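You operate a simulated robot arm through the tools that you are given. There is no shell and no other tool. Be economical: measure what you need, move in short steps, check, and stop when the job is done.

Carry out the task below with a simulated robot arm. There is one attempt and no reset: what you move stays moved.

Task
Mix oats from the OATS box with milk in the white bowl.
Fine: about 100 ml of each; stir with the red spoon; box, jug and spoon go back.

Only the result counts: the job must be done as asked and must still hold three seconds after the hand-in. Knocking over, shifting, dropping, spilling or breaking anything else fails it.

Robot
A 7-joint arm with a two-finger parallel gripper, fixed in place. Base frame: the origin is at the foot of the arm, x ahead of it, y to its left, z up; the work surface is at about z = 0.91. Units: m, rad, N and s.
With the tool pointing down near the work surface it reaches from about 0.28 to 0.68 m from the base axis. Its first joint turns from -1.152 to 1.152 rad. Payload 1.57 kg.
Tool frame: the origin (TCP) lies between the finger pads and is the grasp point; the fingertips stand 0.03 m ahead of it; z points along the fingers, y is the line along which they close. The gripper opens to 0.11 m. The fingers are 0.024 m wide and 0.012 m thick; the gripper's body (0.048 by 0.112 m) begins 0.078 m behind the TCP.
Orientation is that of the tool frame in the base frame, as [roll, pitch, yaw] about the fixed x, y, z axes, in that order (R = Rz(yaw) Ry(pitch) Rx(roll)). With the fingers straight down and closing along the base's y, the tool's x points along the base's -x, its y along +y and its z along -z.

Tools
- The arm moves only by the tool servo_tool. Its argument "steps" is a list of rows, each a list of 6 numbers: the shift along the tool's x, y, z in units of 50 mm (1.0 is 50 mm), then the turn, a rotation vector about the tool's x, y, z in units of 5 degrees (1.0 is 5 degrees). In form: [[dx, dy, dz, ax, ay, az], ...]. A call has 1 to 12 rows; each row shifts and turns the commanded pose from where the row before left it, along the tool's axes as they then stand. "gripper" is the gripper command, from -1 (shut) to 1 (fully open), values between in proportion, set as the call begins (left out, the last holds). A call with a number of a shift or a turn outside -1 to 1 is refused whole. Each row takes 0.2 s and may step no farther than 0.05 m and 0.15 rad from the row before; otherwise, or with a gripper value out of range, the whole call is refused. A pose out of reach is approached as far as the arm can. The call stops where the force on the tool passes 40 N (or 10 N more than at its start, if that is more) or the arm is blocked; 0.2 s more then pass. Each finger travels about 0.108 m/s and halts on what it meets, pressing with about 33 N; the grip force reading is that of the motor and also rises with nothing between the fingers. The clock runs only during rows and for 0.2 s after the last one: add rows that do not move to give the fingers time. The reply holds the time, the measured pose of the TCP, the force on the tool along the base axes, the opening and the grip force, in the units named above and with some noise.
- Cameras (640 x 400 px; columns grow to the right, rows downward): "scene" is fixed at [0.1738, -0.4001, 1.4012]; the picture's right is [0.68, -0.74, 0.00], its down [-0.44, -0.41, -0.80] and it looks along [0.59, 0.54, -0.60] (base axes); focal length 214 px, centre (320, 200). "wrist" rides on the gripper at [0.07, 0.016, -0.141] in the tool frame; the picture's right is [-0.23, 0.97, 0.00], its down [-0.86, -0.20, -0.48] and it looks along [-0.47, -0.11, 0.88] (tool axes); focal length 222 px, centre (320, 200). There is no depth. A picture from a camera that has moved, and an enlarged one, comes with that camera's place and axes in the base frame and with its lens.
- camera(camera): a new picture of that camera. The clock stands still meanwhile.
- close_up(camera, box): a new picture of the part [left, top, right, bottom] of that camera's present view, enlarged. The clock stands still meanwhile.
- close_job(): hands the job in; it is judged then, once.

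Go step by step. Nothing tells you positions but the pictures and the camera data: compare them with the known pose of the tool, close in by small moves and look again before you grip or let go. The budget is 120 turns and 68 pictures, counting those below and the enlarged ones. Unless the task says otherwise, let go and move clear before handing in, and close with one line.

The tools are called after "Emit:" as name(argument=value, ...) on one line, values as JSON. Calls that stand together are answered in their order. servo_tool: Moves the arm, as the interface text tells. Its arguments: {"type":"object","properties":{"steps":{"type":"array","items":{"type":"array","items":{"type":"number"}}},"gripper":{"type":"number"}},"required":["steps"]} The other tools are called the same way: camera (camera) takes a picture; close_up (camera, box) takes an enlarged picture of a part of a camera's view; close_job () hands the job in.

At the start:

```text
time_s: 0.0
ee_pos: [0.3307, -0.0788, 1.2799]
tool_rot: [3.141, 0.001, -3.14]
contact_force: [-1.0, -0.2, -1.6]
gripper_width: 0.1099
grip_force: 0.0
```

scene: 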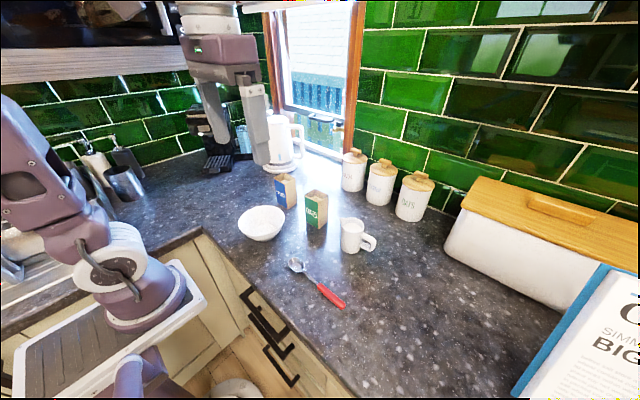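
wrist: 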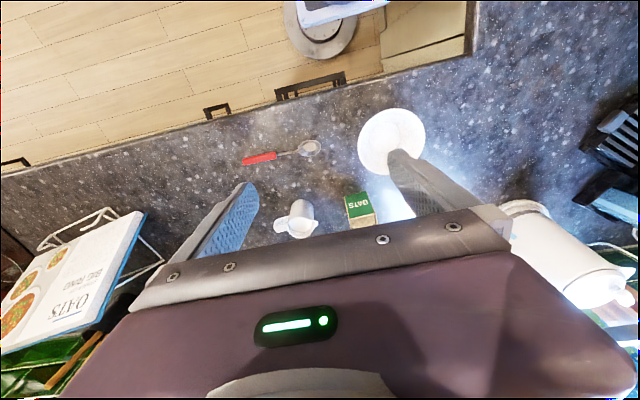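

I see a white bowl, a blue box, a green box (likely OATS), a white jug and a red spoon. I'll take close-ups to read the labels and measure positions.

Emit:
close_up(camera="scene", box=[225, 160, 385, 260])

Emit:
close_up(camera="scene", box=[265, 215, 393, 315])

Emit:
close_up(camera="scene", box=[480, 250, 640, 400])

```text
4.00 times, centred on (305, 210) of scene
camera zoom: at [0.1738, -0.4001, 1.4012], right [0.68, -0.74, 0.0], down [-0.44, -0.41, -0.8], along [0.59, 0.54, -0.6], focal length 858 px, centre (380, 160)
```

zoom: 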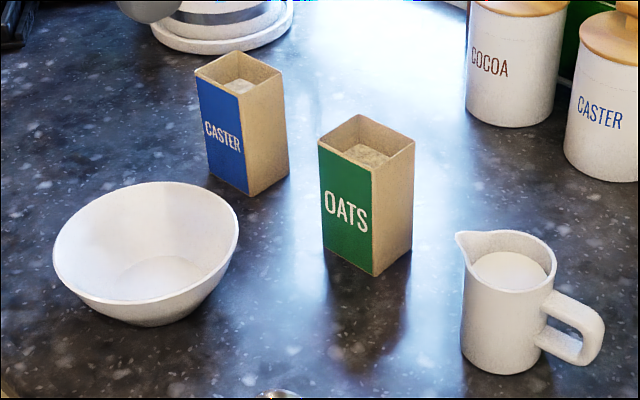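

```text
4.00 times, centred on (329, 265) of scene
camera zoom: at [0.1738, -0.4001, 1.4012], right [0.68, -0.74, 0.0], down [-0.44, -0.41, -0.8], along [0.59, 0.54, -0.6], focal length 858 px, centre (284, -60)
```

zoom: 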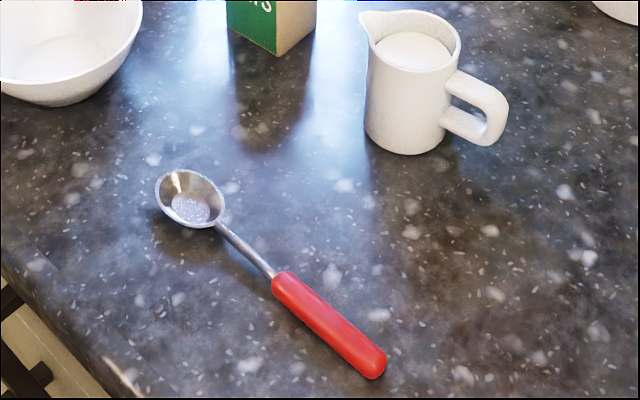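

```text
2.67 times, centred on (560, 325) of scene
camera zoom: at [0.1738, -0.4001, 1.4012], right [0.68, -0.74, 0.0], down [-0.44, -0.41, -0.8], along [0.59, 0.54, -0.6], focal length 572 px, centre (-320, -133)
```

zoom: 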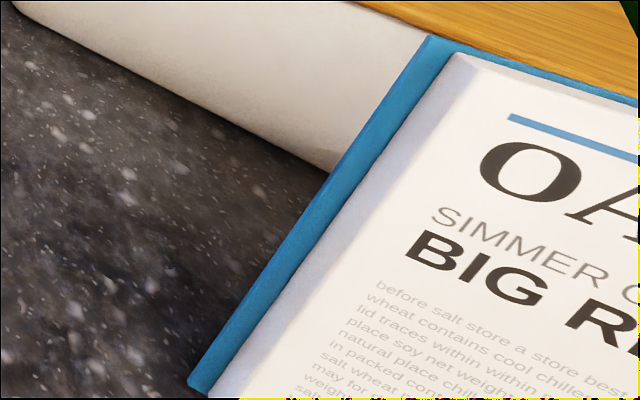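

The OATS box is near (0.565, -0.03), the jug near (0.547, -0.18), the bowl near (0.413, 0.06) and the spoon runs along y at x≈0.388. I'll pitch the tool forward in free air, since I want a slanted grip that lets me roll to pour.

Emit:
servo_tool(steps=[[0, 0, 0, 0, -1, 0], [0, 0, 0, 0, -1, 0], [0, 0, 0, 0, -1, 0], [0, 0, 0, 0, -1, 0], [0, 0, 0, 0, -1, 0], [0, 0, 0, 0, -1, 0], [0, 0, 0, 0, -1, 0], [0, 0, 0, 0, -1, 0], [0, 0, 0, 0, -1, 0], [0, 0, 0, 0, -1, 0], [0, 0, 0, 0, -1, 0]], gripper=1)

```text
time_s: 2.4
ee_pos: [0.3311, -0.0781, 1.2789]
tool_rot: [3.14, 0.963, 3.141]
contact_force: [-0.5, 0.3, 0.4]
gripper_width: 0.11
grip_force: 0.1
```

Tool is now 35° below horizontal. I'll test with an empty hand above the bowl whether the pour rotation (tipping towards +y) is reachable.

Emit:
servo_tool(steps=[[0.34, 0.312, 0.63, 0, 0, 0], [0.34, 0.312, 0.63, 0, 0, 0], [0.34, 0.312, 0.63, 0, 0, 0], [0.34, 0.312, 0.63, 0, 0, 0], [0.34, 0.312, 0.63, 0, 0, 0]])

Emit:
servo_tool(steps=[[0, 0, 0, 0.574, 0, -0.819], [0, 0, 0, 0.574, 0, -0.819], [0, 0, 0, 0.574, 0, -0.819], [0, 0, 0, 0.574, 0, -0.819], [0, 0, 0, 0.574, 0, -0.819], [0, 0, 0, 0.574, 0, -0.819], [0, 0, 0, 0.574, 0, -0.819], [0, 0, 0, 0.574, 0, -0.819], [0, 0, 0, 0.574, 0, -0.819], [0, 0, 0, 0.574, 0, -0.819], [0, 0, 0, 0.574, 0, -0.819], [0, 0, 0, 0.574, 0, -0.819]])

Emit:
servo_tool(steps=[[0, 0, 0, 0.574, 0, -0.819], [0, 0, 0, 0.574, 0, -0.819], [0, 0, 0, 0.574, 0, -0.819], [0, 0, 0, 0.574, 0, -0.819], [0, 0, 0, 0.574, 0, -0.819], [0, 0, 0, 0.574, 0, -0.819]])

Emit:
camera(camera="scene")

```text
time_s: 3.6
ee_pos: [0.3962, -0.0159, 1.1511]
tool_rot: [-3.14, 0.955, 3.141]
contact_force: [0.3, -0.8, 0.2]
gripper_width: 0.1099
grip_force: 0.0
out of reach, approached as far as the arm can: row 5
```

```text
time_s: 6.2
ee_pos: [0.4059, -0.0074, 1.1661]
tool_rot: [-1.892, 0.42, -2.255]
contact_force: [-0.3, 0.1, -0.1]
gripper_width: 0.1101
grip_force: 0.0
out of reach, approached as far as the arm can: row 5, 7, 9, 11
```

```text
time_s: 7.6
ee_pos: [0.4166, 0.0047, 1.1733]
tool_rot: [-1.571, 0.0, -2.187]
contact_force: [-0.3, -0.9, -0.8]
gripper_width: 0.11
grip_force: 0.0
out of reach, approached as far as the arm can: row 1, 3, 4, 5, 6
```

```text
62 pictures are left
```

scene: 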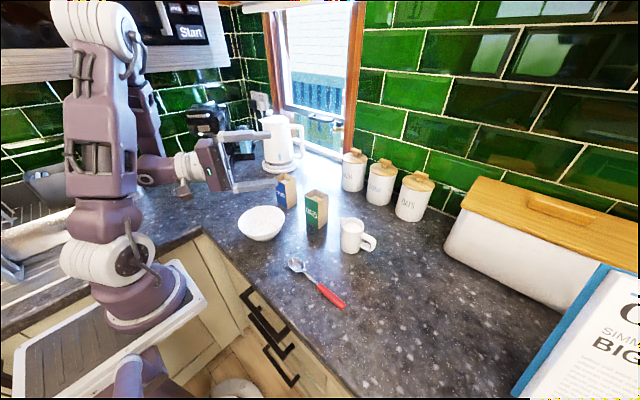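

Pointing along +x there folds the arm too much (cannot get below 1.17). I'll try yawing so the tool points towards +y over the bowl, still in free air.

Emit:
servo_tool(steps=[[0, 0, 0, 0, -1, 0], [0, 0, 0, 0, -1, 0], [0, 0, 0, 0, -1, 0], [0, 0, 0, 0, -1, 0], [0, 0, 0, 0, -1, 0], [0, 0, 0, 0, -1, 0], [0, 0, 0, 0, -1, 0], [0, 0, 0, 0, -1, 0], [0, 0, 0, 0, -1, 0], [0, 0, 0, 0, -1, 0], [0, 0, 0, 0, -1, 0], [0, 0, 0, 0, -1, 0]])

Emit:
servo_tool(steps=[[0, 0, 0, 0, -1, 0], [0, 0, 0, 0, -1, 0], [0, 0, 0, 0, -1, 0], [0, 0, 0, 0, -1, 0], [0, 0, 0, 0, -1, 0], [0, 0, 0, 0, -1, 0], [0, 0, 0, 0, -1, 0], [0, 0, 0, 0, -1, 0]])

Emit:
camera(camera="scene")

```text
time_s: 10.2
ee_pos: [0.5099, 0.0909, 1.2261]
tool_rot: [-1.585, 0.014, -1.239]
contact_force: [0.1, 0.3, -0.6]
gripper_width: 0.1101
grip_force: 0.0
out of reach, approached as far as the arm can: row 1, 2, 3, 4, 5, 6, 7, 8, 9, 10
```

```text
time_s: 12.0
ee_pos: [0.513, 0.154, 1.2341]
tool_rot: [-1.534, 0.023, -0.529]
contact_force: [0.6, 0.0, 0.9]
gripper_width: 0.1101
grip_force: 0.0
out of reach, approached as far as the arm can: row 2, 3, 4, 5, 6, 7, 8
```

```text
61 pictures are left
```

scene: 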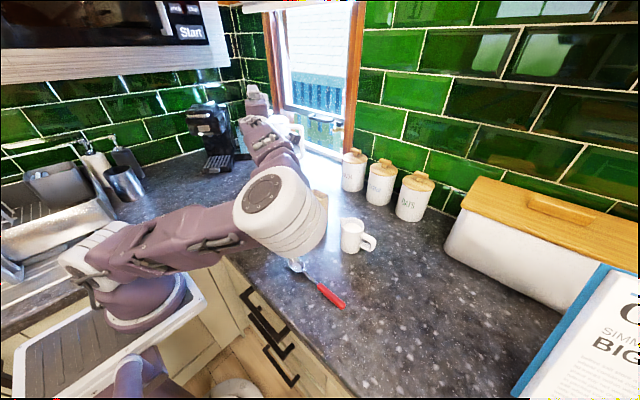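

The arm swung into an awkward elbow configuration, so I'll retrace to a clean one. The new plan is a pitched grip at about 45° with a pure wrist roll to pour, which keeps the tool axis steady.

Emit:
servo_tool(steps=[[0, -0.3, 0, 0, 1, 0], [0, -0.3, 0, 0, 1, 0], [0, -0.3, 0, 0, 1, 0], [0, 0, 0, 0, 1, 0], [0, 0, 0, 0, 1, 0], [0, 0, 0, 0, 1, 0], [0, 0, 0, 0, 1, 0], [0, 0, 0, 0, 1, 0], [0, 0, 0, 0, 1, 0], [0, 0, 0, 0, 1, 0]])

Emit:
servo_tool(steps=[[0, 0, 0, 0, 1, 0], [0, 0, 0, 0, 1, 0], [0, 0, 0, 0, 1, 0], [0, 0, 0, 0, 1, 0], [0, 0, 0, 0, 1, 0], [0, 0, 0, 0, 1, 0], [0, 0, 0, 0, 1, 0], [0, 0, 0, 0, 1, 0], [0, 0, 0, 0, 1, 0], [0, 0, 0, 0, 1, 0]])

Emit:
servo_tool(steps=[[0, 0, 0, -0.574, 0, 0.819], [0, 0, 0, -0.574, 0, 0.819], [0, 0, 0, -0.574, 0, 0.819], [0, 0, 0, -0.574, 0, 0.819], [0, 0, 0, -0.574, 0, 0.819], [0, 0, 0, -0.574, 0, 0.819], [0, 0, 0, -0.574, 0, 0.819], [0, 0, 0, -0.574, 0, 0.819], [0, 0, 0, -0.574, 0, 0.819]])

Emit:
servo_tool(steps=[[0, 0, 0, -0.574, 0, 0.819], [0, 0, 0, -0.574, 0, 0.819], [0, 0, 0, -0.574, 0, 0.819], [0, 0, 0, -0.574, 0, 0.819], [0, 0, 0, -0.574, 0, 0.819], [0, 0, 0, -0.574, 0, 0.819], [0, 0, 0, -0.574, 0, 0.819], [0, 0, 0, -0.574, 0, 0.819], [0, 0, 0, -0.574, 0, 0.819]])

Emit:
camera(camera="scene")

```text
time_s: 14.2
ee_pos: [0.5209, 0.1504, 1.2627]
tool_rot: [-1.585, 0.014, -1.415]
contact_force: [-0.2, 0.6, -0.1]
gripper_width: 0.11
grip_force: 0.0
out of reach, approached as far as the arm can: row 1, 2
```

```text
time_s: 16.4
ee_pos: [0.5194, 0.1516, 1.2616]
tool_rot: [-1.589, -0.003, -2.289]
contact_force: [0.3, -0.1, 0.9]
gripper_width: 0.1098
grip_force: 0.0
```

```text
time_s: 18.4
ee_pos: [0.5197, 0.1518, 1.261]
tool_rot: [-2.114, 0.612, -2.471]
contact_force: [-0.1, -0.3, 0.2]
gripper_width: 0.11
grip_force: 0.0
```

```text
time_s: 20.4
ee_pos: [0.5199, 0.1514, 1.2604]
tool_rot: [3.125, 0.942, 3.025]
contact_force: [0.7, -0.3, -0.3]
gripper_width: 0.11
grip_force: 0.0
```

```text
60 pictures are left
```

scene: 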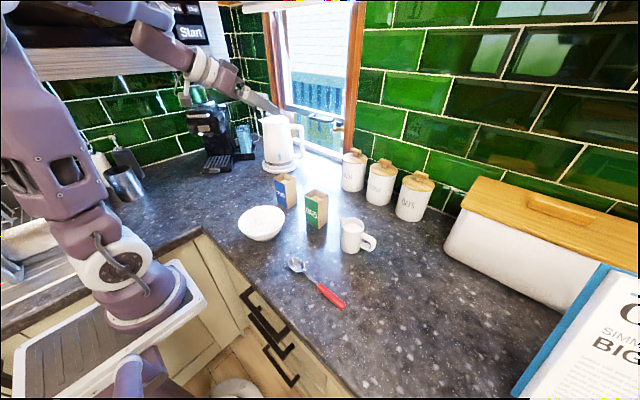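

Clean configuration again. Now I'll set a 45° pitch and test reach at a realistic pour position over the bowl.

Emit:
servo_tool(steps=[[0, 0, 0, 0, 0.9, 0], [0, 0, 0, 0, 0.9, 0], [0, 0, 0, -0.47, 0, -0.47], [0, 0, 0, -0.47, 0, -0.47], [0.73, -0.433, 0.213, 0, 0, 0], [0.73, -0.433, 0.213, 0, 0, 0], [0.73, -0.433, 0.213, 0, 0, 0], [0.73, -0.433, 0.213, 0, 0, 0], [0.73, -0.433, 0.213, 0, 0, 0], [0.73, -0.433, 0.213, 0, 0, 0]])

```text
time_s: 22.6
ee_pos: [0.4233, 0.0287, 1.0846]
tool_rot: [3.134, 0.789, -3.141]
contact_force: [0.3, 1.0, 0.4]
gripper_width: 0.11
grip_force: 0.0
out of reach, approached as far as the arm can: row 10
```

Almost reaches. Yawing the tool to the left should move the wrist away from the base axis; I'll test that.

Emit:
servo_tool(steps=[[0, 0, 0, -0.707, 0, -0.707], [0, 0, 0, -0.707, 0, -0.707], [0, 0, 0, -0.707, 0, -0.707], [0, 0, 0, -0.707, 0, -0.707], [0, 0, 0, -0.707, 0, -0.707], [0, 0, 0, -0.707, 0, -0.707], [0, 0, 0, -0.707, 0, -0.707], [0, 0, 0, -0.707, 0, -0.707], [0, 0, 0, -0.707, 0, -0.707]])

Emit:
servo_tool(steps=[[0.35, 0, 0.35, 0, 0, 0], [0.35, 0, 0.35, 0, 0, 0]])

Emit:
camera(camera="scene")

```text
time_s: 24.6
ee_pos: [0.4082, 0.0287, 1.1032]
tool_rot: [3.137, 0.791, -2.351]
contact_force: [-0.8, -0.1, 0.0]
gripper_width: 0.1099
grip_force: 0.1
out of reach, approached as far as the arm can: row 2, 3, 4, 5, 6, 7
```

```text
time_s: 25.2
ee_pos: [0.4075, 0.0288, 1.0534]
tool_rot: [3.137, 0.792, -2.35]
contact_force: [0.5, 0.3, 0.2]
gripper_width: 0.1101
grip_force: 0.0
```

```text
59 pictures are left
```

scene: 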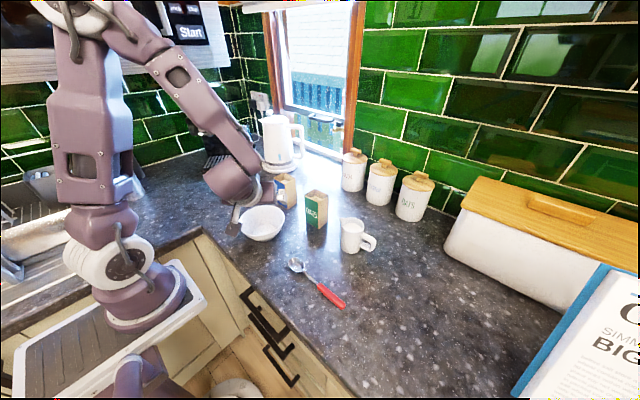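

Good: at azimuth 45° and 45° pitch the arm reaches low over the bowl. Now test the wrist roll range (positive direction).

Emit:
servo_tool(steps=[[0, 0, 0, 0, 0, 1], [0, 0, 0, 0, 0, 1], [0, 0, 0, 0, 0, 1], [0, 0, 0, 0, 0, 1], [0, 0, 0, 0, 0, 1], [0, 0, 0, 0, 0, 1], [0, 0, 0, 0, 0, 1], [0, 0, 0, 0, 0, 1], [0, 0, 0, 0, 0, 1], [0, 0, 0, 0, 0, 1], [0, 0, 0, 0, 0, 1], [0, 0, 0, 0, 0, 1]])

Emit:
servo_tool(steps=[[0, 0, 0, 0, 0, 1], [0, 0, 0, 0, 0, 1], [0, 0, 0, 0, 0, 1], [0, 0, 0, 0, 0, 1], [0, 0, 0, 0, 0, 1], [0, 0, 0, 0, 0, 1], [0, 0, 0, 0, 0, 1], [0, 0, 0, 0, 0, 1], [0, 0, 0, 0, 0, 1], [0, 0, 0, 0, 0, 1], [0, 0, 0, 0, 0, 1], [0, 0, 0, 0, 0, 1]])

```text
time_s: 27.8
ee_pos: [0.4069, 0.0296, 1.053]
tool_rot: [2.42, 0.358, 2.751]
contact_force: [0.7, -0.1, 0.3]
gripper_width: 0.1099
grip_force: 0.0
```

```text
time_s: 30.4
ee_pos: [0.4079, 0.0297, 1.0537]
tool_rot: [2.425, -0.369, 1.98]
contact_force: [0.0, 0.8, 0.2]
gripper_width: 0.1099
grip_force: 0.1
```

Roll +120° works. Now unroll and test the negative direction, which I'd use for the jug.

Emit:
servo_tool(steps=[[0, 0, 0, 0, 0, -1], [0, 0, 0, 0, 0, -1], [0, 0, 0, 0, 0, -1], [0, 0, 0, 0, 0, -1], [0, 0, 0, 0, 0, -1], [0, 0, 0, 0, 0, -1], [0, 0, 0, 0, 0, -1], [0, 0, 0, 0, 0, -1], [0, 0, 0, 0, 0, -1], [0, 0, 0, 0, 0, -1], [0, 0, 0, 0, 0, -1], [0, 0, 0, 0, 0, -1]])

Emit:
servo_tool(steps=[[0, 0, 0, 0, 0, -1], [0, 0, 0, 0, 0, -1], [0, 0, 0, 0, 0, -1], [0, 0, 0, 0, 0, -1], [0, 0, 0, 0, 0, -1], [0, 0, 0, 0, 0, -1], [0, 0, 0, 0, 0, -1], [0, 0, 0, 0, 0, -1], [0, 0, 0, 0, 0, -1], [0, 0, 0, 0, 0, -1], [0, 0, 0, 0, 0, -1], [0, 0, 0, 0, 0, -1]])

Emit:
servo_tool(steps=[[0, 0, 0, 0, 0, -1], [0, 0, 0, 0, 0, -1], [0, 0, 0, 0, 0, -1], [0, 0, 0, 0, 0, -1], [0, 0, 0, 0, 0, -1], [0, 0, 0, 0, 0, -1], [0, 0, 0, 0, 0, -1], [0, 0, 0, 0, 0, -1], [0, 0, 0, 0, 0, -1], [0, 0, 0, 0, 0, -1], [0, 0, 0, 0, 0, -1], [0, 0, 0, 0, 0, -1]])

Emit:
servo_tool(steps=[[0, 0, 0, 0, 0, -1], [0, 0, 0, 0, 0, -1], [0, 0, 0, 0, 0, -1], [0, 0, 0, 0, 0, -1], [0, 0, 0, 0, 0, -1], [0, 0, 0, 0, 0, -1], [0, 0, 0, 0, 0, -1], [0, 0, 0, 0, 0, -1], [0, 0, 0, 0, 0, -1], [0, 0, 0, 0, 0, -1], [0, 0, 0, 0, 0, -1], [0, 0, 0, 0, 0, -1]])

```text
time_s: 33.0
ee_pos: [0.4066, 0.0293, 1.0542]
tool_rot: [2.421, 0.359, 2.753]
contact_force: [-0.6, -0.2, -0.6]
gripper_width: 0.1101
grip_force: 0.1
```

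```text
time_s: 35.6
ee_pos: [0.4074, 0.0293, 1.0534]
tool_rot: [3.137, 0.79, -2.349]
contact_force: [-0.6, -0.2, 0.8]
gripper_width: 0.11
grip_force: 0.1
```

```text
time_s: 38.2
ee_pos: [0.4238, 0.0304, 1.0915]
tool_rot: [-2.43, 0.366, -1.163]
contact_force: [0.2, -0.4, -0.5]
gripper_width: 0.1099
grip_force: 0.0
out of reach, approached as far as the arm can: row 8, 9, 10, 11, 12
```

```text
time_s: 40.8
ee_pos: [0.5058, 0.0623, 1.1073]
tool_rot: [-2.422, -0.36, -0.389]
contact_force: [0.1, 0.1, -0.1]
gripper_width: 0.11
grip_force: 0.0
out of reach, approached as far as the arm can: row 1, 2, 3, 4, 5, 6, 7, 8, 9, 10, 11
```

Negative roll hits a joint limit, so I'll use only positive roll from neutral (the jug will be gripped with the hand flipped 180°). Rolling back now.

Emit:
servo_tool(steps=[[0, 0, 0, 0, 0, 1], [0, 0, 0, 0, 0, 1], [0, 0, 0, 0, 0, 1], [0, 0, 0, 0, 0, 1], [0, 0, 0, 0, 0, 1], [0, 0, 0, 0, 0, 1], [0, 0, 0, 0, 0, 1], [0, 0, 0, 0, 0, 1], [0, 0, 0, 0, 0, 1], [0, 0, 0, 0, 0, 1], [0, 0, 0, 0, 0, 1], [0, 0, 0, 0, 0, 1]])

Emit:
servo_tool(steps=[[0, 0, 0, 0, 0, 1], [0, 0, 0, 0, 0, 1], [0, 0, 0, 0, 0, 1], [0, 0, 0, 0, 0, 1], [0, 0, 0, 0, 0, 1], [0, 0, 0, 0, 0, 1], [0, 0, 0, 0, 0, 1], [0, 0, 0, 0, 0, 1], [0, 0, 0, 0, 0, 1], [0, 0, 0, 0, 0, 1], [0, 0, 0, 0, 0, 1], [0, 0, 0, 0, 0, 1]])

Emit:
camera(camera="scene")

```text
time_s: 43.4
ee_pos: [0.5042, 0.061, 1.1098]
tool_rot: [-2.424, 0.369, -1.161]
contact_force: [-0.2, 0.3, -0.1]
gripper_width: 0.11
grip_force: 0.1
```

```text
time_s: 46.0
ee_pos: [0.5041, 0.0622, 1.1094]
tool_rot: [3.134, 0.791, -2.355]
contact_force: [-0.2, 0.5, -0.7]
gripper_width: 0.1098
grip_force: 0.0
```

```text
58 pictures are left
```

scene: 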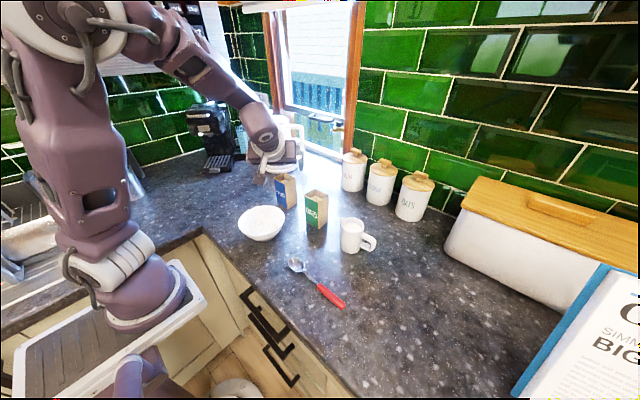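

Raise, yaw back to face +x, and move to a pre-grasp in front of the OATS box, then look.

Emit:
servo_tool(steps=[[-0.707, 0, -0.707, 0, 0, 0], [0, 0, 0, 0.707, 0, 0.707], [0, 0, 0, 0.707, 0, 0.707], [0, 0, 0, 0.707, 0, 0.707], [0, 0, 0, 0.707, 0, 0.707], [0, 0, 0, 0.707, 0, 0.707], [0, 0, 0, 0.707, 0, 0.707], [0, 0, 0, 0.707, 0, 0.707], [0, 0, 0, 0.707, 0, 0.707], [0, 0, 0, 0.707, 0, 0.707]])

Emit:
servo_tool(steps=[[0.537, -0.607, 0.44, 0, 0, 0], [0.537, -0.607, 0.44, 0, 0, 0], [0.537, -0.607, 0.44, 0, 0, 0]])

Emit:
camera(camera="wrist")

Emit:
camera(camera="scene")

```text
time_s: 48.2
ee_pos: [0.4972, 0.0636, 1.1621]
tool_rot: [3.128, 0.78, -3.106]
contact_force: [-0.3, 0.0, -0.2]
gripper_width: 0.11
grip_force: 0.1
out of reach, approached as far as the arm can: row 10
```

```text
time_s: 49.0
ee_pos: [0.504, -0.0308, 1.0593]
tool_rot: [3.132, 0.785, -3.137]
contact_force: [0.5, -0.8, 0.0]
gripper_width: 0.1099
grip_force: 0.0
out of reach, approached as far as the arm can: row 1, 3
```

```text
57 pictures are left
camera wrist: at [0.3534, -0.0174, 1.1103], right [0.15, 0.97, 0.17], down [0.27, -0.2, 0.94], along [0.95, -0.1, -0.29], focal length 222 px, centre (320, 200)
```

wrist: 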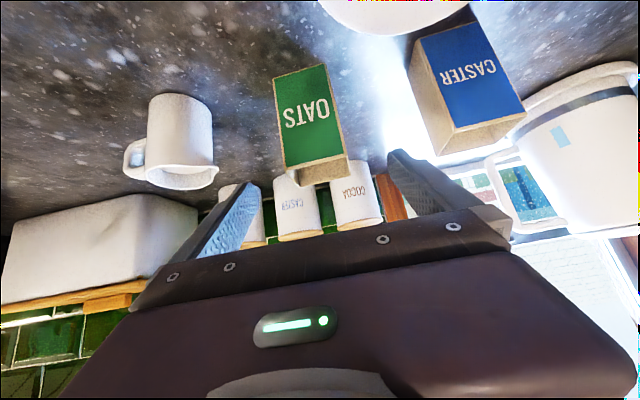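

```text
56 pictures are left
```

scene: 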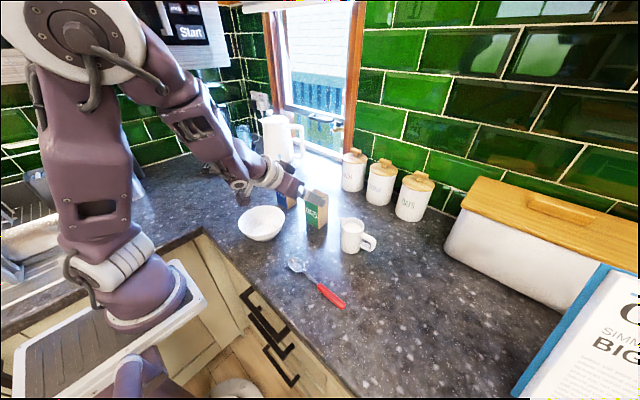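

The box's front face is at x≈0.536, centre y≈-0.034, top z≈1.02. I advance along the tool axis to straddle it.

Emit:
servo_tool(steps=[[0.07, -0.02, 0.627, 0, 0, 0], [0.07, -0.02, 0.627, 0, 0, 0], [0.07, -0.02, 0.627, 0, 0, 0]])

Emit:
close_up(camera="scene", box=[245, 150, 405, 250])

Emit:
camera(camera="wrist")

```text
time_s: 49.8
ee_pos: [0.5623, -0.0322, 0.9844]
tool_rot: [3.133, 0.786, -3.136]
contact_force: [0.2, -0.9, -0.5]
gripper_width: 0.1098
grip_force: 0.1
```

```text
4.00 times, centred on (325, 200) of scene
camera zoom: at [0.1738, -0.4, 1.4012], right [0.68, -0.74, 0.0], down [-0.44, -0.41, -0.8], along [0.59, 0.54, -0.6], focal length 858 px, centre (300, 200)
```

zoom: 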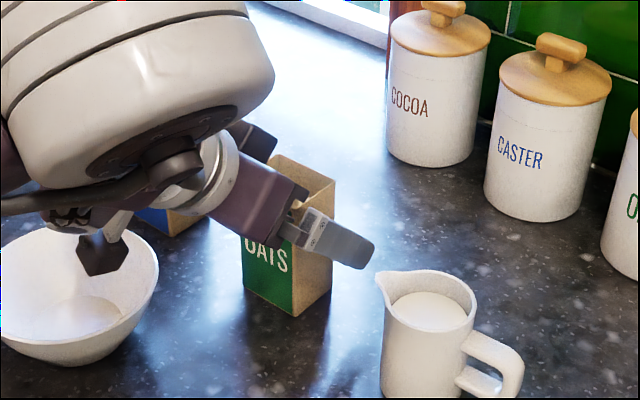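

```text
54 pictures are left
camera wrist: at [0.413, -0.0191, 1.0359], right [0.15, 0.97, 0.17], down [0.27, -0.2, 0.94], along [0.95, -0.1, -0.29], focal length 222 px, centre (320, 200)
```

wrist: 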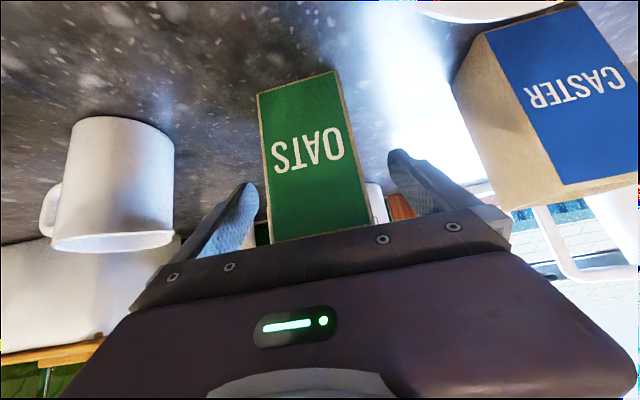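

Centred; closing on the box.

Emit:
servo_tool(steps=[[0, 0, 0, 0, 0, 0], [0, 0, 0, 0, 0, 0], [0, 0, 0, 0, 0, 0], [0, 0, 0, 0, 0, 0]], gripper=-1)

```text
time_s: 50.8
ee_pos: [0.5631, -0.0315, 0.9854]
tool_rot: [3.13, 0.785, -3.138]
contact_force: [1.4, 0.2, 0.6]
gripper_width: 0.0597
grip_force: 33.0
```

Gripped at 0.0597 m. Lift straight up 0.09 m.

Emit:
servo_tool(steps=[[-0.21, 0, -0.21, 0, 0, 0], [-0.42, 0, -0.42, 0, 0, 0], [-0.42, 0, -0.42, 0, 0, 0], [-0.21, 0, -0.21, 0, 0, 0], [0, 0, 0, 0, 0, 0], [0, 0, 0, 0, 0, 0]])

Emit:
close_up(camera="scene", box=[245, 120, 405, 220])

```text
time_s: 52.2
ee_pos: [0.5605, -0.0326, 1.0739]
tool_rot: [3.131, 0.786, -3.138]
contact_force: [0.2, 0.4, -1.4]
gripper_width: 0.0598
grip_force: 33.6
```

```text
4.00 times, centred on (325, 170) of scene
camera zoom: at [0.1738, -0.4001, 1.4012], right [0.68, -0.74, 0.0], down [-0.44, -0.41, -0.8], along [0.59, 0.54, -0.6], focal length 858 px, centre (300, 320)
```

zoom: 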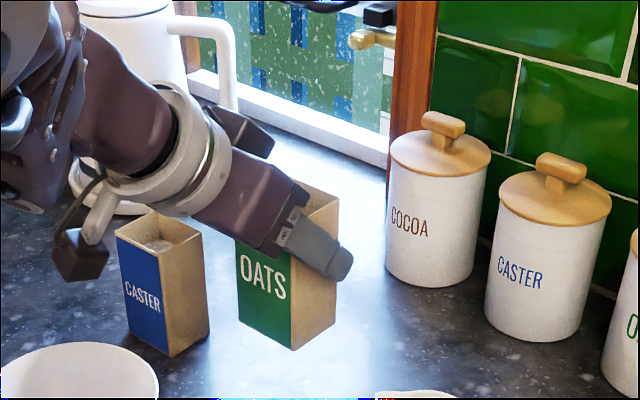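

Box is lifted level. Yaw it 45° and carry it to beside the bowl.

Emit:
servo_tool(steps=[[0, 0, 0, -0.707, 0, -0.707], [0, 0, 0, -0.707, 0, -0.707], [0, 0, 0, -0.707, 0, -0.707], [0, 0, 0, -0.707, 0, -0.707], [0, 0, 0, -0.707, 0, -0.707], [0, 0, 0, -0.707, 0, -0.707], [0, 0, 0, -0.707, 0, -0.707], [0, 0, 0, -0.707, 0, -0.707], [0, 0, 0, -0.707, 0, -0.707]])

Emit:
servo_tool(steps=[[0, 0.3, 0, 0, 0, 0], [0, 0.6, 0, 0, 0, 0], [0, 0.6, 0, 0, 0, 0], [0, 0.6, 0, 0, 0, 0], [0, 0.6, 0, 0, 0, 0], [0, 0.6, 0, 0, 0, 0], [0, 0.6, 0, 0, 0, 0], [0, 0.1, 0, 0, 0, 0]])

Emit:
camera(camera="scene")

```text
time_s: 54.2
ee_pos: [0.5771, -0.0227, 1.0716]
tool_rot: [3.138, 0.792, -2.349]
contact_force: [-0.6, 0.0, -0.5]
gripper_width: 0.0597
grip_force: 32.9
out of reach, approached as far as the arm can: row 4, 5, 6
```

```text
time_s: 56.0
ee_pos: [0.4338, 0.117, 1.0705]
tool_rot: [3.134, 0.79, -2.349]
contact_force: [0.0, -1.0, -1.4]
gripper_width: 0.0598
grip_force: 33.3
```

```text
52 pictures are left
```

scene: 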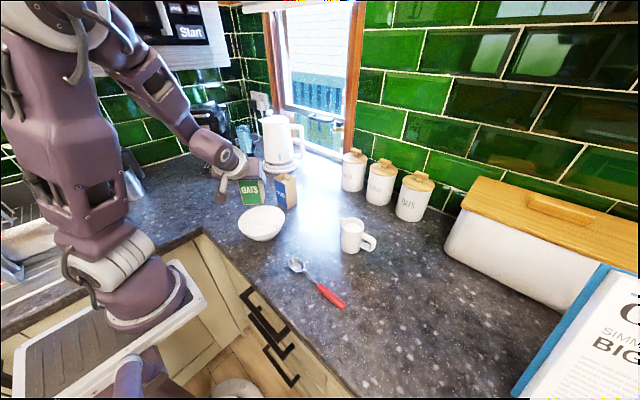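

Bowl centre is about (0.409, 0.057). Shift slightly, roll to 60° (tilt ≈41°) and look.

Emit:
servo_tool(steps=[[0.31, 0.24, -0.31, 0, 0, 0], [0, 0, 0, 0, 0, 1], [0, 0, 0, 0, 0, 1], [0, 0, 0, 0, 0, 1], [0, 0, 0, 0, 0, 1], [0, 0, 0, 0, 0, 1], [0, 0, 0, 0, 0, 1], [0, 0, 0, 0, 0, 1], [0, 0, 0, 0, 0, 1], [0, 0, 0, 0, 0, 1]])

Emit:
close_up(camera="scene", box=[190, 140, 350, 240])

```text
time_s: 58.2
ee_pos: [0.4158, 0.1161, 1.0635]
tool_rot: [2.516, 0.522, 2.975]
contact_force: [0.5, -0.5, -1.6]
gripper_width: 0.0596
grip_force: 32.4
out of reach, approached as far as the arm can: row 1
```

```text
4.00 times, centred on (270, 190) of scene
camera zoom: at [0.1738, -0.4, 1.4012], right [0.68, -0.74, 0.0], down [-0.44, -0.41, -0.8], along [0.59, 0.54, -0.6], focal length 858 px, centre (520, 240)
```

zoom: 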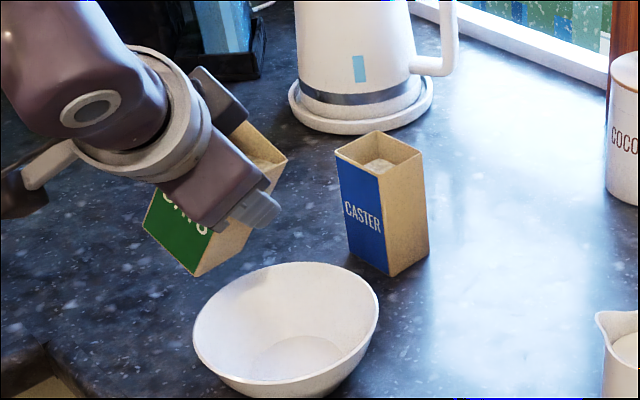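

Continue rolling to 75° (tilt ≈51°).

Emit:
servo_tool(steps=[[0, 0, 0, 0, 0, 1], [0, 0, 0, 0, 0, 1], [0, 0, 0, 0, 0, 1], [0, 0, 0, 0, 0, 1], [0, 0, 0, 0, 0, 1], [0, 0, 0, 0, 0, 1], [0, 0, 0, 0, 0, 0], [0, 0, 0, 0, 0, 0]])

Emit:
close_up(camera="scene", box=[190, 140, 350, 240])

```text
time_s: 60.0
ee_pos: [0.4157, 0.1172, 1.0628]
tool_rot: [2.367, 0.179, 2.552]
contact_force: [0.2, -0.3, -1.7]
gripper_width: 0.0597
grip_force: 33.2
```

```text
4.00 times, centred on (270, 190) of scene
camera zoom: at [0.1738, -0.4, 1.4012], right [0.68, -0.74, 0.0], down [-0.44, -0.41, -0.8], along [0.59, 0.54, -0.6], focal length 858 px, centre (520, 240)
```

zoom: 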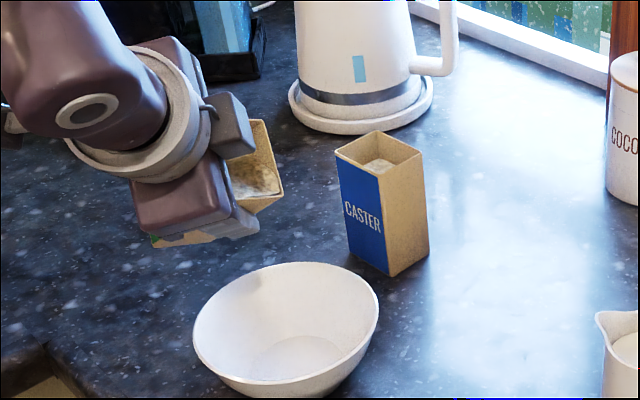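

Lip is over the bowl at about (0.44, 0.08). Continue to 90° roll.

Emit:
servo_tool(steps=[[0, 0, 0, 0, 0, 1], [0, 0, 0, 0, 0, 1], [0, 0, 0, 0, 0, 1], [0, 0, 0, 0, 0, 0], [0, 0, 0, 0, 0, 0], [0, 0, 0, 0, 0, 0]])

Emit:
close_up(camera="scene", box=[190, 140, 350, 240])

```text
time_s: 61.4
ee_pos: [0.4149, 0.1172, 1.0622]
tool_rot: [2.352, -0.002, 2.364]
contact_force: [-0.2, -0.1, -1.2]
gripper_width: 0.0598
grip_force: 33.1
```

```text
4.00 times, centred on (270, 190) of scene
camera zoom: at [0.1738, -0.4, 1.4012], right [0.68, -0.74, 0.0], down [-0.44, -0.41, -0.8], along [0.59, 0.54, -0.6], focal length 858 px, centre (520, 240)
```

zoom: 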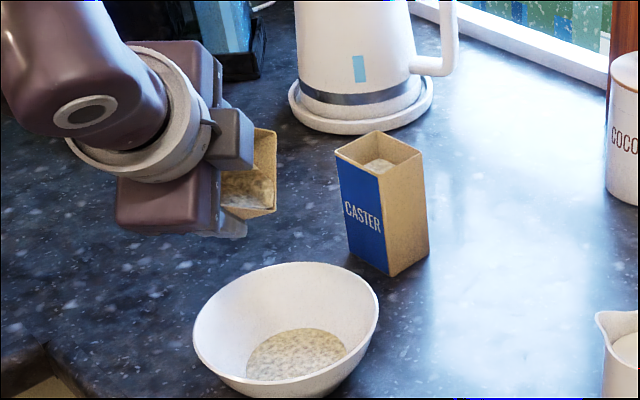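

Oats are now in the bowl, maybe 30 ml. I'll wait, then roll a little further.

Emit:
servo_tool(steps=[[0, 0, 0, 0, 0, 1], [0, 0, 0, 0, 0, 0], [0, 0, 0, 0, 0, 0], [0, 0, 0, 0, 0, 0], [0, 0, 0, 0, 0, 0]])

Emit:
close_up(camera="scene", box=[222, 170, 318, 230])

```text
time_s: 62.6
ee_pos: [0.4162, 0.1163, 1.0637]
tool_rot: [2.352, -0.066, 2.304]
contact_force: [-0.6, -0.1, -1.2]
gripper_width: 0.0596
grip_force: 33.0
```

```text
6.67 times, centred on (270, 200) of scene
camera zoom: at [0.1738, -0.4, 1.4012], right [0.68, -0.74, 0.0], down [-0.44, -0.41, -0.8], along [0.59, 0.54, -0.6], focal length 1430 px, centre (653, 200)
```

zoom: 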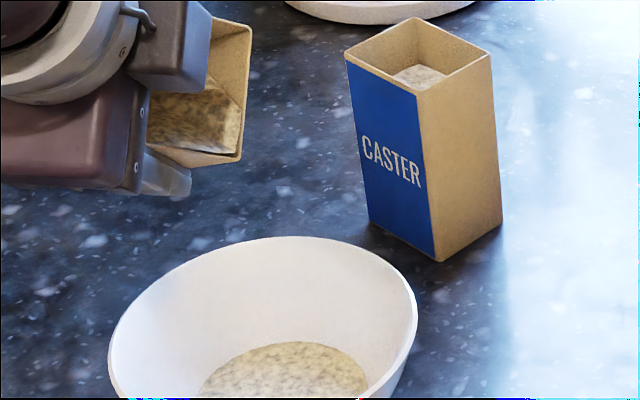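

Emit:
close_up(camera="scene", box=[222, 190, 302, 250])

```text
6.67 times, centred on (262, 220) of scene
camera zoom: at [0.1738, -0.4, 1.4012], right [0.68, -0.74, 0.0], down [-0.44, -0.41, -0.8], along [0.59, 0.54, -0.6], focal length 1430 px, centre (707, 67)
```

zoom: 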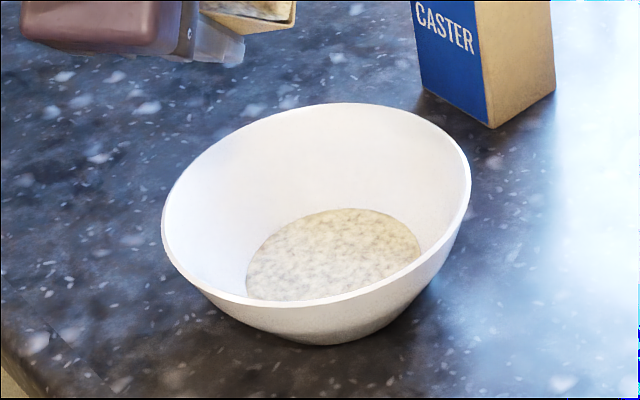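

Currently the oats circle radius is about 0.0415 m, roughly 30–50 ml; I want about 0.050 m. Roll 5° more.

Emit:
servo_tool(steps=[[0, 0, 0, 0, 0, 1], [0, 0, 0, 0, 0, 0], [0, 0, 0, 0, 0, 0], [0, 0, 0, 0, 0, 0], [0, 0, 0, 0, 0, 0]])

Emit:
close_up(camera="scene", box=[222, 190, 302, 250])

```text
time_s: 63.8
ee_pos: [0.4161, 0.1168, 1.0628]
tool_rot: [2.361, -0.128, 2.242]
contact_force: [-0.6, -0.1, -1.4]
gripper_width: 0.0599
grip_force: 32.8
```

```text
6.67 times, centred on (262, 220) of scene
camera zoom: at [0.1738, -0.4, 1.4012], right [0.68, -0.74, 0.0], down [-0.44, -0.41, -0.8], along [0.59, 0.54, -0.6], focal length 1430 px, centre (707, 67)
```

zoom: 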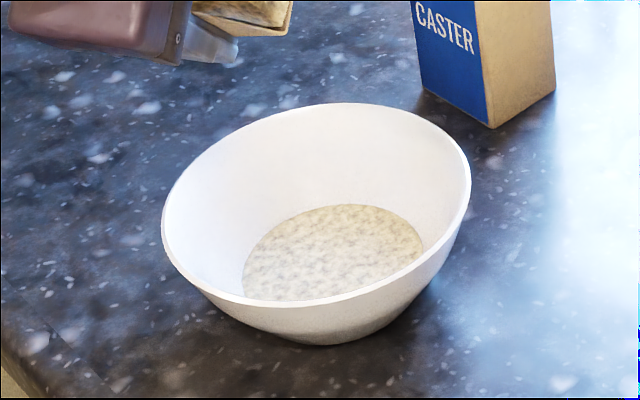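

Slow growth (width 182 px). Roll 10° more, with a look.

Emit:
servo_tool(steps=[[0, 0, 0, 0, 0, 1], [0, 0, 0, 0, 0, 0], [0, 0, 0, 0, 0, 1], [0, 0, 0, 0, 0, 0], [0, 0, 0, 0, 0, 0], [0, 0, 0, 0, 0, 0], [0, 0, 0, 0, 0, 0]])

Emit:
close_up(camera="scene", box=[222, 170, 302, 230])

```text
time_s: 65.4
ee_pos: [0.4151, 0.1174, 1.0635]
tool_rot: [2.385, -0.249, 2.115]
contact_force: [-0.4, 0.0, -1.4]
gripper_width: 0.0594
grip_force: 33.3
```

```text
6.67 times, centred on (262, 200) of scene
camera zoom: at [0.1738, -0.4, 1.4012], right [0.68, -0.74, 0.0], down [-0.44, -0.41, -0.8], along [0.59, 0.54, -0.6], focal length 1430 px, centre (707, 200)
```

zoom: 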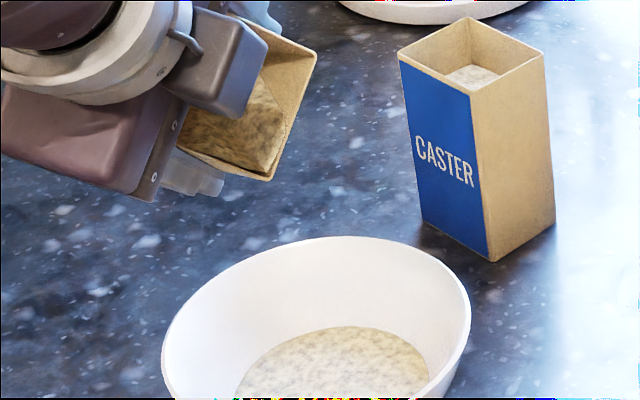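

Emit:
servo_tool(steps=[[0, 0, 0, 0, 0, 0], [0, 0, 0, 0, 0, 0], [0, 0, 0, 0, 0, 0], [0, 0, 0, 0, 0, 0], [0, 0, 0, 0, 0, 0]])

Emit:
close_up(camera="scene", box=[222, 190, 302, 250])

```text
time_s: 66.6
ee_pos: [0.4149, 0.1158, 1.0633]
tool_rot: [2.385, -0.248, 2.116]
contact_force: [0.8, -0.2, -1.2]
gripper_width: 0.0596
grip_force: 33.1
```

```text
6.67 times, centred on (262, 220) of scene
camera zoom: at [0.1738, -0.4, 1.4012], right [0.68, -0.74, 0.0], down [-0.44, -0.41, -0.8], along [0.59, 0.54, -0.6], focal length 1430 px, centre (707, 67)
```

zoom: 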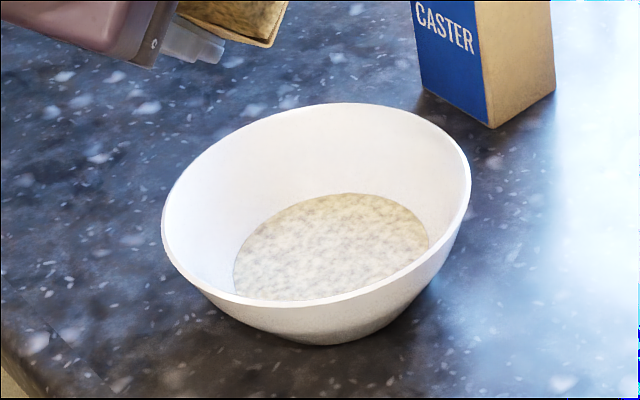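

Settled, around 70 ml by my cone estimate. Roll 7° more in two small steps.

Emit:
servo_tool(steps=[[0, 0, 0, 0, 0, 0.8], [0, 0, 0, 0, 0, 0], [0, 0, 0, 0, 0, 0.6], [0, 0, 0, 0, 0, 0], [0, 0, 0, 0, 0, 0], [0, 0, 0, 0, 0, 0], [0, 0, 0, 0, 0, 0]])

Emit:
close_up(camera="scene", box=[222, 190, 302, 250])

```text
time_s: 68.2
ee_pos: [0.4166, 0.1155, 1.0633]
tool_rot: [2.41, -0.333, 2.021]
contact_force: [-0.2, 0.0, -0.8]
gripper_width: 0.0597
grip_force: 32.9
```

```text
6.67 times, centred on (262, 220) of scene
camera zoom: at [0.1738, -0.4, 1.4012], right [0.68, -0.74, 0.0], down [-0.44, -0.41, -0.8], along [0.59, 0.54, -0.6], focal length 1430 px, centre (707, 67)
```

zoom: 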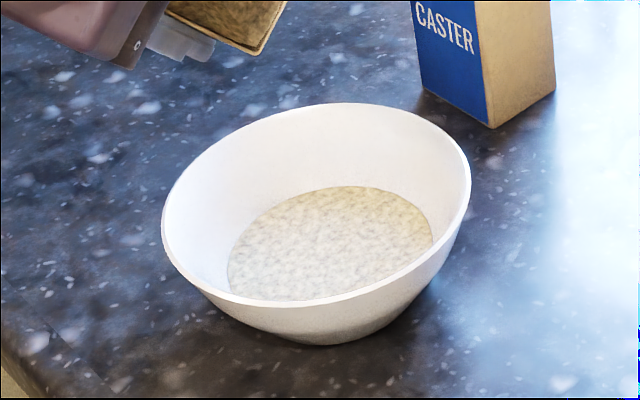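

About 85 ml by bowl shape. Unroll and cross-check the drop of the level in the box.

Emit:
servo_tool(steps=[[0, 0, 0, 0, 0, -1], [0, 0, 0, 0, 0, -1], [0, 0, 0, 0, 0, -1], [0, 0, 0, 0, 0, -1], [0, 0, 0, 0, 0, -1], [0, 0, 0, 0, 0, -1], [0, 0, 0, 0, 0, -1], [0, 0, 0, 0, 0, -1], [0, 0, 0, 0, 0, -1], [0, 0, 0, 0, 0, -1], [0, 0, 0, 0, 0, -1], [0, 0, 0, 0, 0, -1]])

Emit:
servo_tool(steps=[[0, 0, 0, 0, 0, -1], [0, 0, 0, 0, 0, -1], [0, 0, 0, 0, 0, -1], [0, 0, 0, 0, 0, -1], [0, 0, 0, 0, 0, -1], [0, 0, 0, 0, 0, -1], [0, 0, 0, 0, 0, -1], [0, 0, 0, 0, 0, -1], [0, 0, 0, 0, 0, -1], [0, 0, 0, 0, 0, -1], [0, 0, 0, 0, 0, -1], [0, 0, 0, 0, 0, -0.4]])

Emit:
close_up(camera="scene", box=[215, 140, 311, 200])

Emit:
close_up(camera="scene", box=[222, 190, 302, 250])

```text
time_s: 70.8
ee_pos: [0.4161, 0.1173, 1.0627]
tool_rot: [2.435, 0.394, 2.793]
contact_force: [-0.7, 0.3, -1.4]
gripper_width: 0.0599
grip_force: 32.6
```

```text
time_s: 73.4
ee_pos: [0.416, 0.1164, 1.0622]
tool_rot: [3.135, 0.791, -2.349]
contact_force: [0.7, -0.5, -1.6]
gripper_width: 0.0597
grip_force: 33.0
```

```text
6.67 times, centred on (263, 170) of scene
camera zoom: at [0.1738, -0.4, 1.4012], right [0.68, -0.74, 0.0], down [-0.44, -0.41, -0.8], along [0.59, 0.54, -0.6], focal length 1430 px, centre (700, 400)
```

zoom: 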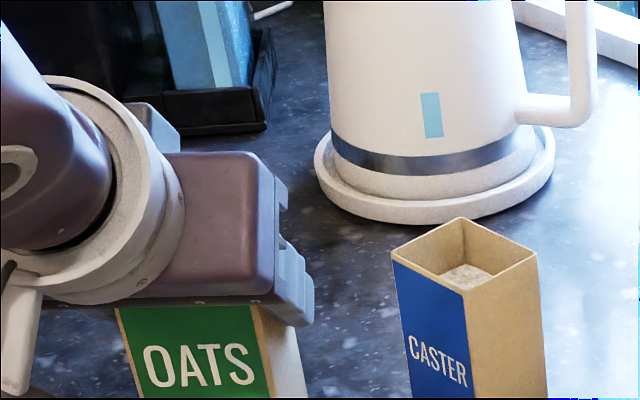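

```text
6.67 times, centred on (262, 220) of scene
camera zoom: at [0.1738, -0.4, 1.4012], right [0.68, -0.74, 0.0], down [-0.44, -0.41, -0.8], along [0.59, 0.54, -0.6], focal length 1430 px, centre (707, 67)
```

zoom: 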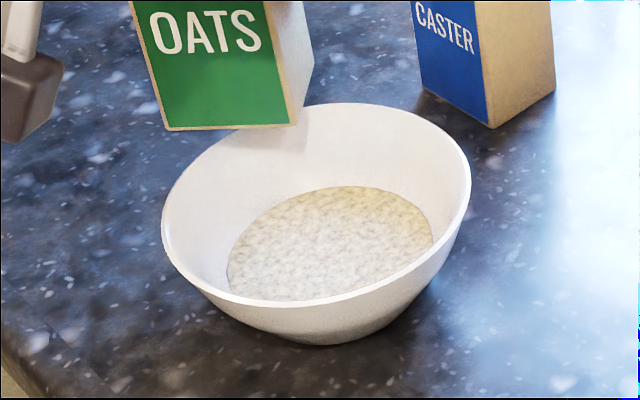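

My refined estimate is about 89 ml. I'll re-roll to slightly past the previous angle to add about 10 ml.

Emit:
servo_tool(steps=[[0, 0, 0, 0, 0, 1], [0, 0, 0, 0, 0, 1], [0, 0, 0, 0, 0, 1], [0, 0, 0, 0, 0, 1], [0, 0, 0, 0, 0, 1], [0, 0, 0, 0, 0, 1], [0, 0, 0, 0, 0, 1], [0, 0, 0, 0, 0, 1], [0, 0, 0, 0, 0, 1], [0, 0, 0, 0, 0, 1], [0, 0, 0, 0, 0, 1], [0, 0, 0, 0, 0, 1]])

Emit:
servo_tool(steps=[[0, 0, 0, 0, 0, 1], [0, 0, 0, 0, 0, 1], [0, 0, 0, 0, 0, 1], [0, 0, 0, 0, 0, 1], [0, 0, 0, 0, 0, 1], [0, 0, 0, 0, 0, 1], [0, 0, 0, 0, 0, 1], [0, 0, 0, 0, 0, 1], [0, 0, 0, 0, 0, 1], [0, 0, 0, 0, 0, 1], [0, 0, 0, 0, 0, 1], [0, 0, 0, 0, 0, 1]])

Emit:
servo_tool(steps=[[0, 0, 0, 0, 0, 0.3], [0, 0, 0, 0, 0, 0], [0, 0, 0, 0, 0, 0], [0, 0, 0, 0, 0, 0], [0, 0, 0, 0, 0, 0]])

Emit:
close_up(camera="scene", box=[222, 190, 302, 250])

```text
time_s: 76.0
ee_pos: [0.4149, 0.1163, 1.0636]
tool_rot: [2.421, 0.357, 2.75]
contact_force: [0.4, -0.1, -1.2]
gripper_width: 0.06
grip_force: 33.2
```

```text
time_s: 78.6
ee_pos: [0.4151, 0.1164, 1.0641]
tool_rot: [2.423, -0.369, 1.98]
contact_force: [0.2, 0.4, -1.0]
gripper_width: 0.0596
grip_force: 33.0
```

```text
time_s: 79.8
ee_pos: [0.4154, 0.1151, 1.0637]
tool_rot: [2.434, -0.384, 1.957]
contact_force: [-0.4, -0.1, -0.3]
gripper_width: 0.0596
grip_force: 33.1
```

```text
6.67 times, centred on (262, 220) of scene
camera zoom: at [0.1738, -0.4, 1.4012], right [0.68, -0.74, 0.0], down [-0.44, -0.41, -0.8], along [0.59, 0.54, -0.6], focal length 1430 px, centre (707, 67)
```

zoom: 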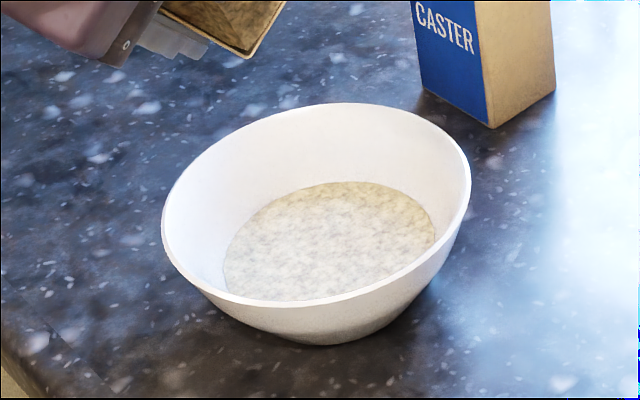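

About 98 ml now. Unroll and carry the box back.

Emit:
servo_tool(steps=[[0, 0, 0, 0, 0, -1], [0, 0, 0, 0, 0, -1], [0, 0, 0, 0, 0, -1], [0, 0, 0, 0, 0, -1], [0, 0, 0, 0, 0, -1], [0, 0, 0, 0, 0, -1], [0, 0, 0, 0, 0, -1], [0, 0, 0, 0, 0, -1], [0, 0, 0, 0, 0, -1], [0, 0, 0, 0, 0, -1], [0, 0, 0, 0, 0, -1], [0, 0, 0, 0, 0, -1]])

Emit:
servo_tool(steps=[[0, 0, 0, 0, 0, -1], [0, 0, 0, 0, 0, -1], [0, 0, 0, 0, 0, -1], [0, 0, 0, 0, 0, -1], [0, 0, 0, 0, 0, -1], [0, 0, 0, 0, 0, -1], [0, 0, 0, 0, 0, -1], [0, 0, 0, 0, 0, -1], [0, 0, 0, 0, 0, -1], [0, 0, 0, 0, 0, -1], [0, 0, 0, 0, 0, -1], [0, 0, 0, 0, 0, -1]])

Emit:
servo_tool(steps=[[-0.15, 0, -0.15, 0, 0, -0.3], [0, -0.3, 0, 0, 0, 0], [0, -0.6, 0, 0, 0, 0], [0, -0.6, 0, 0, 0, 0], [0, -0.6, 0, 0, 0, 0], [0, -0.6, 0, 0, 0, 0], [0, -0.6, 0, 0, 0, 0], [0, -0.6, 0, 0, 0, 0], [0, -0.28, 0, 0, 0, 0]])

Emit:
servo_tool(steps=[[0, 0, 0, 0.707, 0, 0.707], [0, 0, 0, 0.707, 0, 0.707], [0, 0, 0, 0.707, 0, 0.707], [0, 0, 0, 0.707, 0, 0.707], [0, 0, 0, 0.707, 0, 0.707], [0, 0, 0, 0.707, 0, 0.707], [0, 0, 0, 0.707, 0, 0.707], [0, 0, 0, 0.707, 0, 0.707], [0, 0, 0, 0.707, 0, 0.707]])

```text
time_s: 82.4
ee_pos: [0.4161, 0.1169, 1.0641]
tool_rot: [2.412, 0.344, 2.731]
contact_force: [-0.2, -0.1, -0.5]
gripper_width: 0.0595
grip_force: 33.2
```

```text
time_s: 85.0
ee_pos: [0.4153, 0.1169, 1.0637]
tool_rot: [3.112, 0.79, -2.385]
contact_force: [0.3, 0.5, -1.3]
gripper_width: 0.0596
grip_force: 32.7
```

```text
time_s: 87.0
ee_pos: [0.5692, -0.0253, 1.0673]
tool_rot: [3.135, 0.788, -2.35]
contact_force: [0.3, 1.2, -1.3]
gripper_width: 0.0595
grip_force: 33.1
out of reach, approached as far as the arm can: row 1
```

```text
time_s: 89.0
ee_pos: [0.5673, -0.0268, 1.067]
tool_rot: [3.131, 0.785, -3.138]
contact_force: [0.3, 0.0, -1.0]
gripper_width: 0.0597
grip_force: 32.9
```

Correct xy and descend to just above the table.

Emit:
servo_tool(steps=[[0.303, -0.031, 0.263, 0, 0, 0], [0.303, -0.031, 0.263, 0, 0, 0], [0.303, -0.031, 0.263, 0, 0, 0], [0, 0, 0, 0, 0, 0]])

```text
time_s: 90.0
ee_pos: [0.5645, -0.0306, 1.0082]
tool_rot: [3.132, 0.785, -3.138]
contact_force: [-0.4, -1.4, -1.7]
gripper_width: 0.0593
grip_force: 33.0
```

Emit:
servo_tool(steps=[[0.16, -0.02, 0.15, 0, 0, 0], [0.1, 0, 0.09, 0, 0, 0], [0.05, 0, 0.05, 0, 0, 0], [0, 0, 0, 0, 0, 0]])

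```text
time_s: 91.0
ee_pos: [0.5643, -0.0312, 0.9857]
tool_rot: [3.132, 0.785, -3.138]
contact_force: [-0.5, -0.8, -0.8]
gripper_width: 0.0598
grip_force: 33.1
```

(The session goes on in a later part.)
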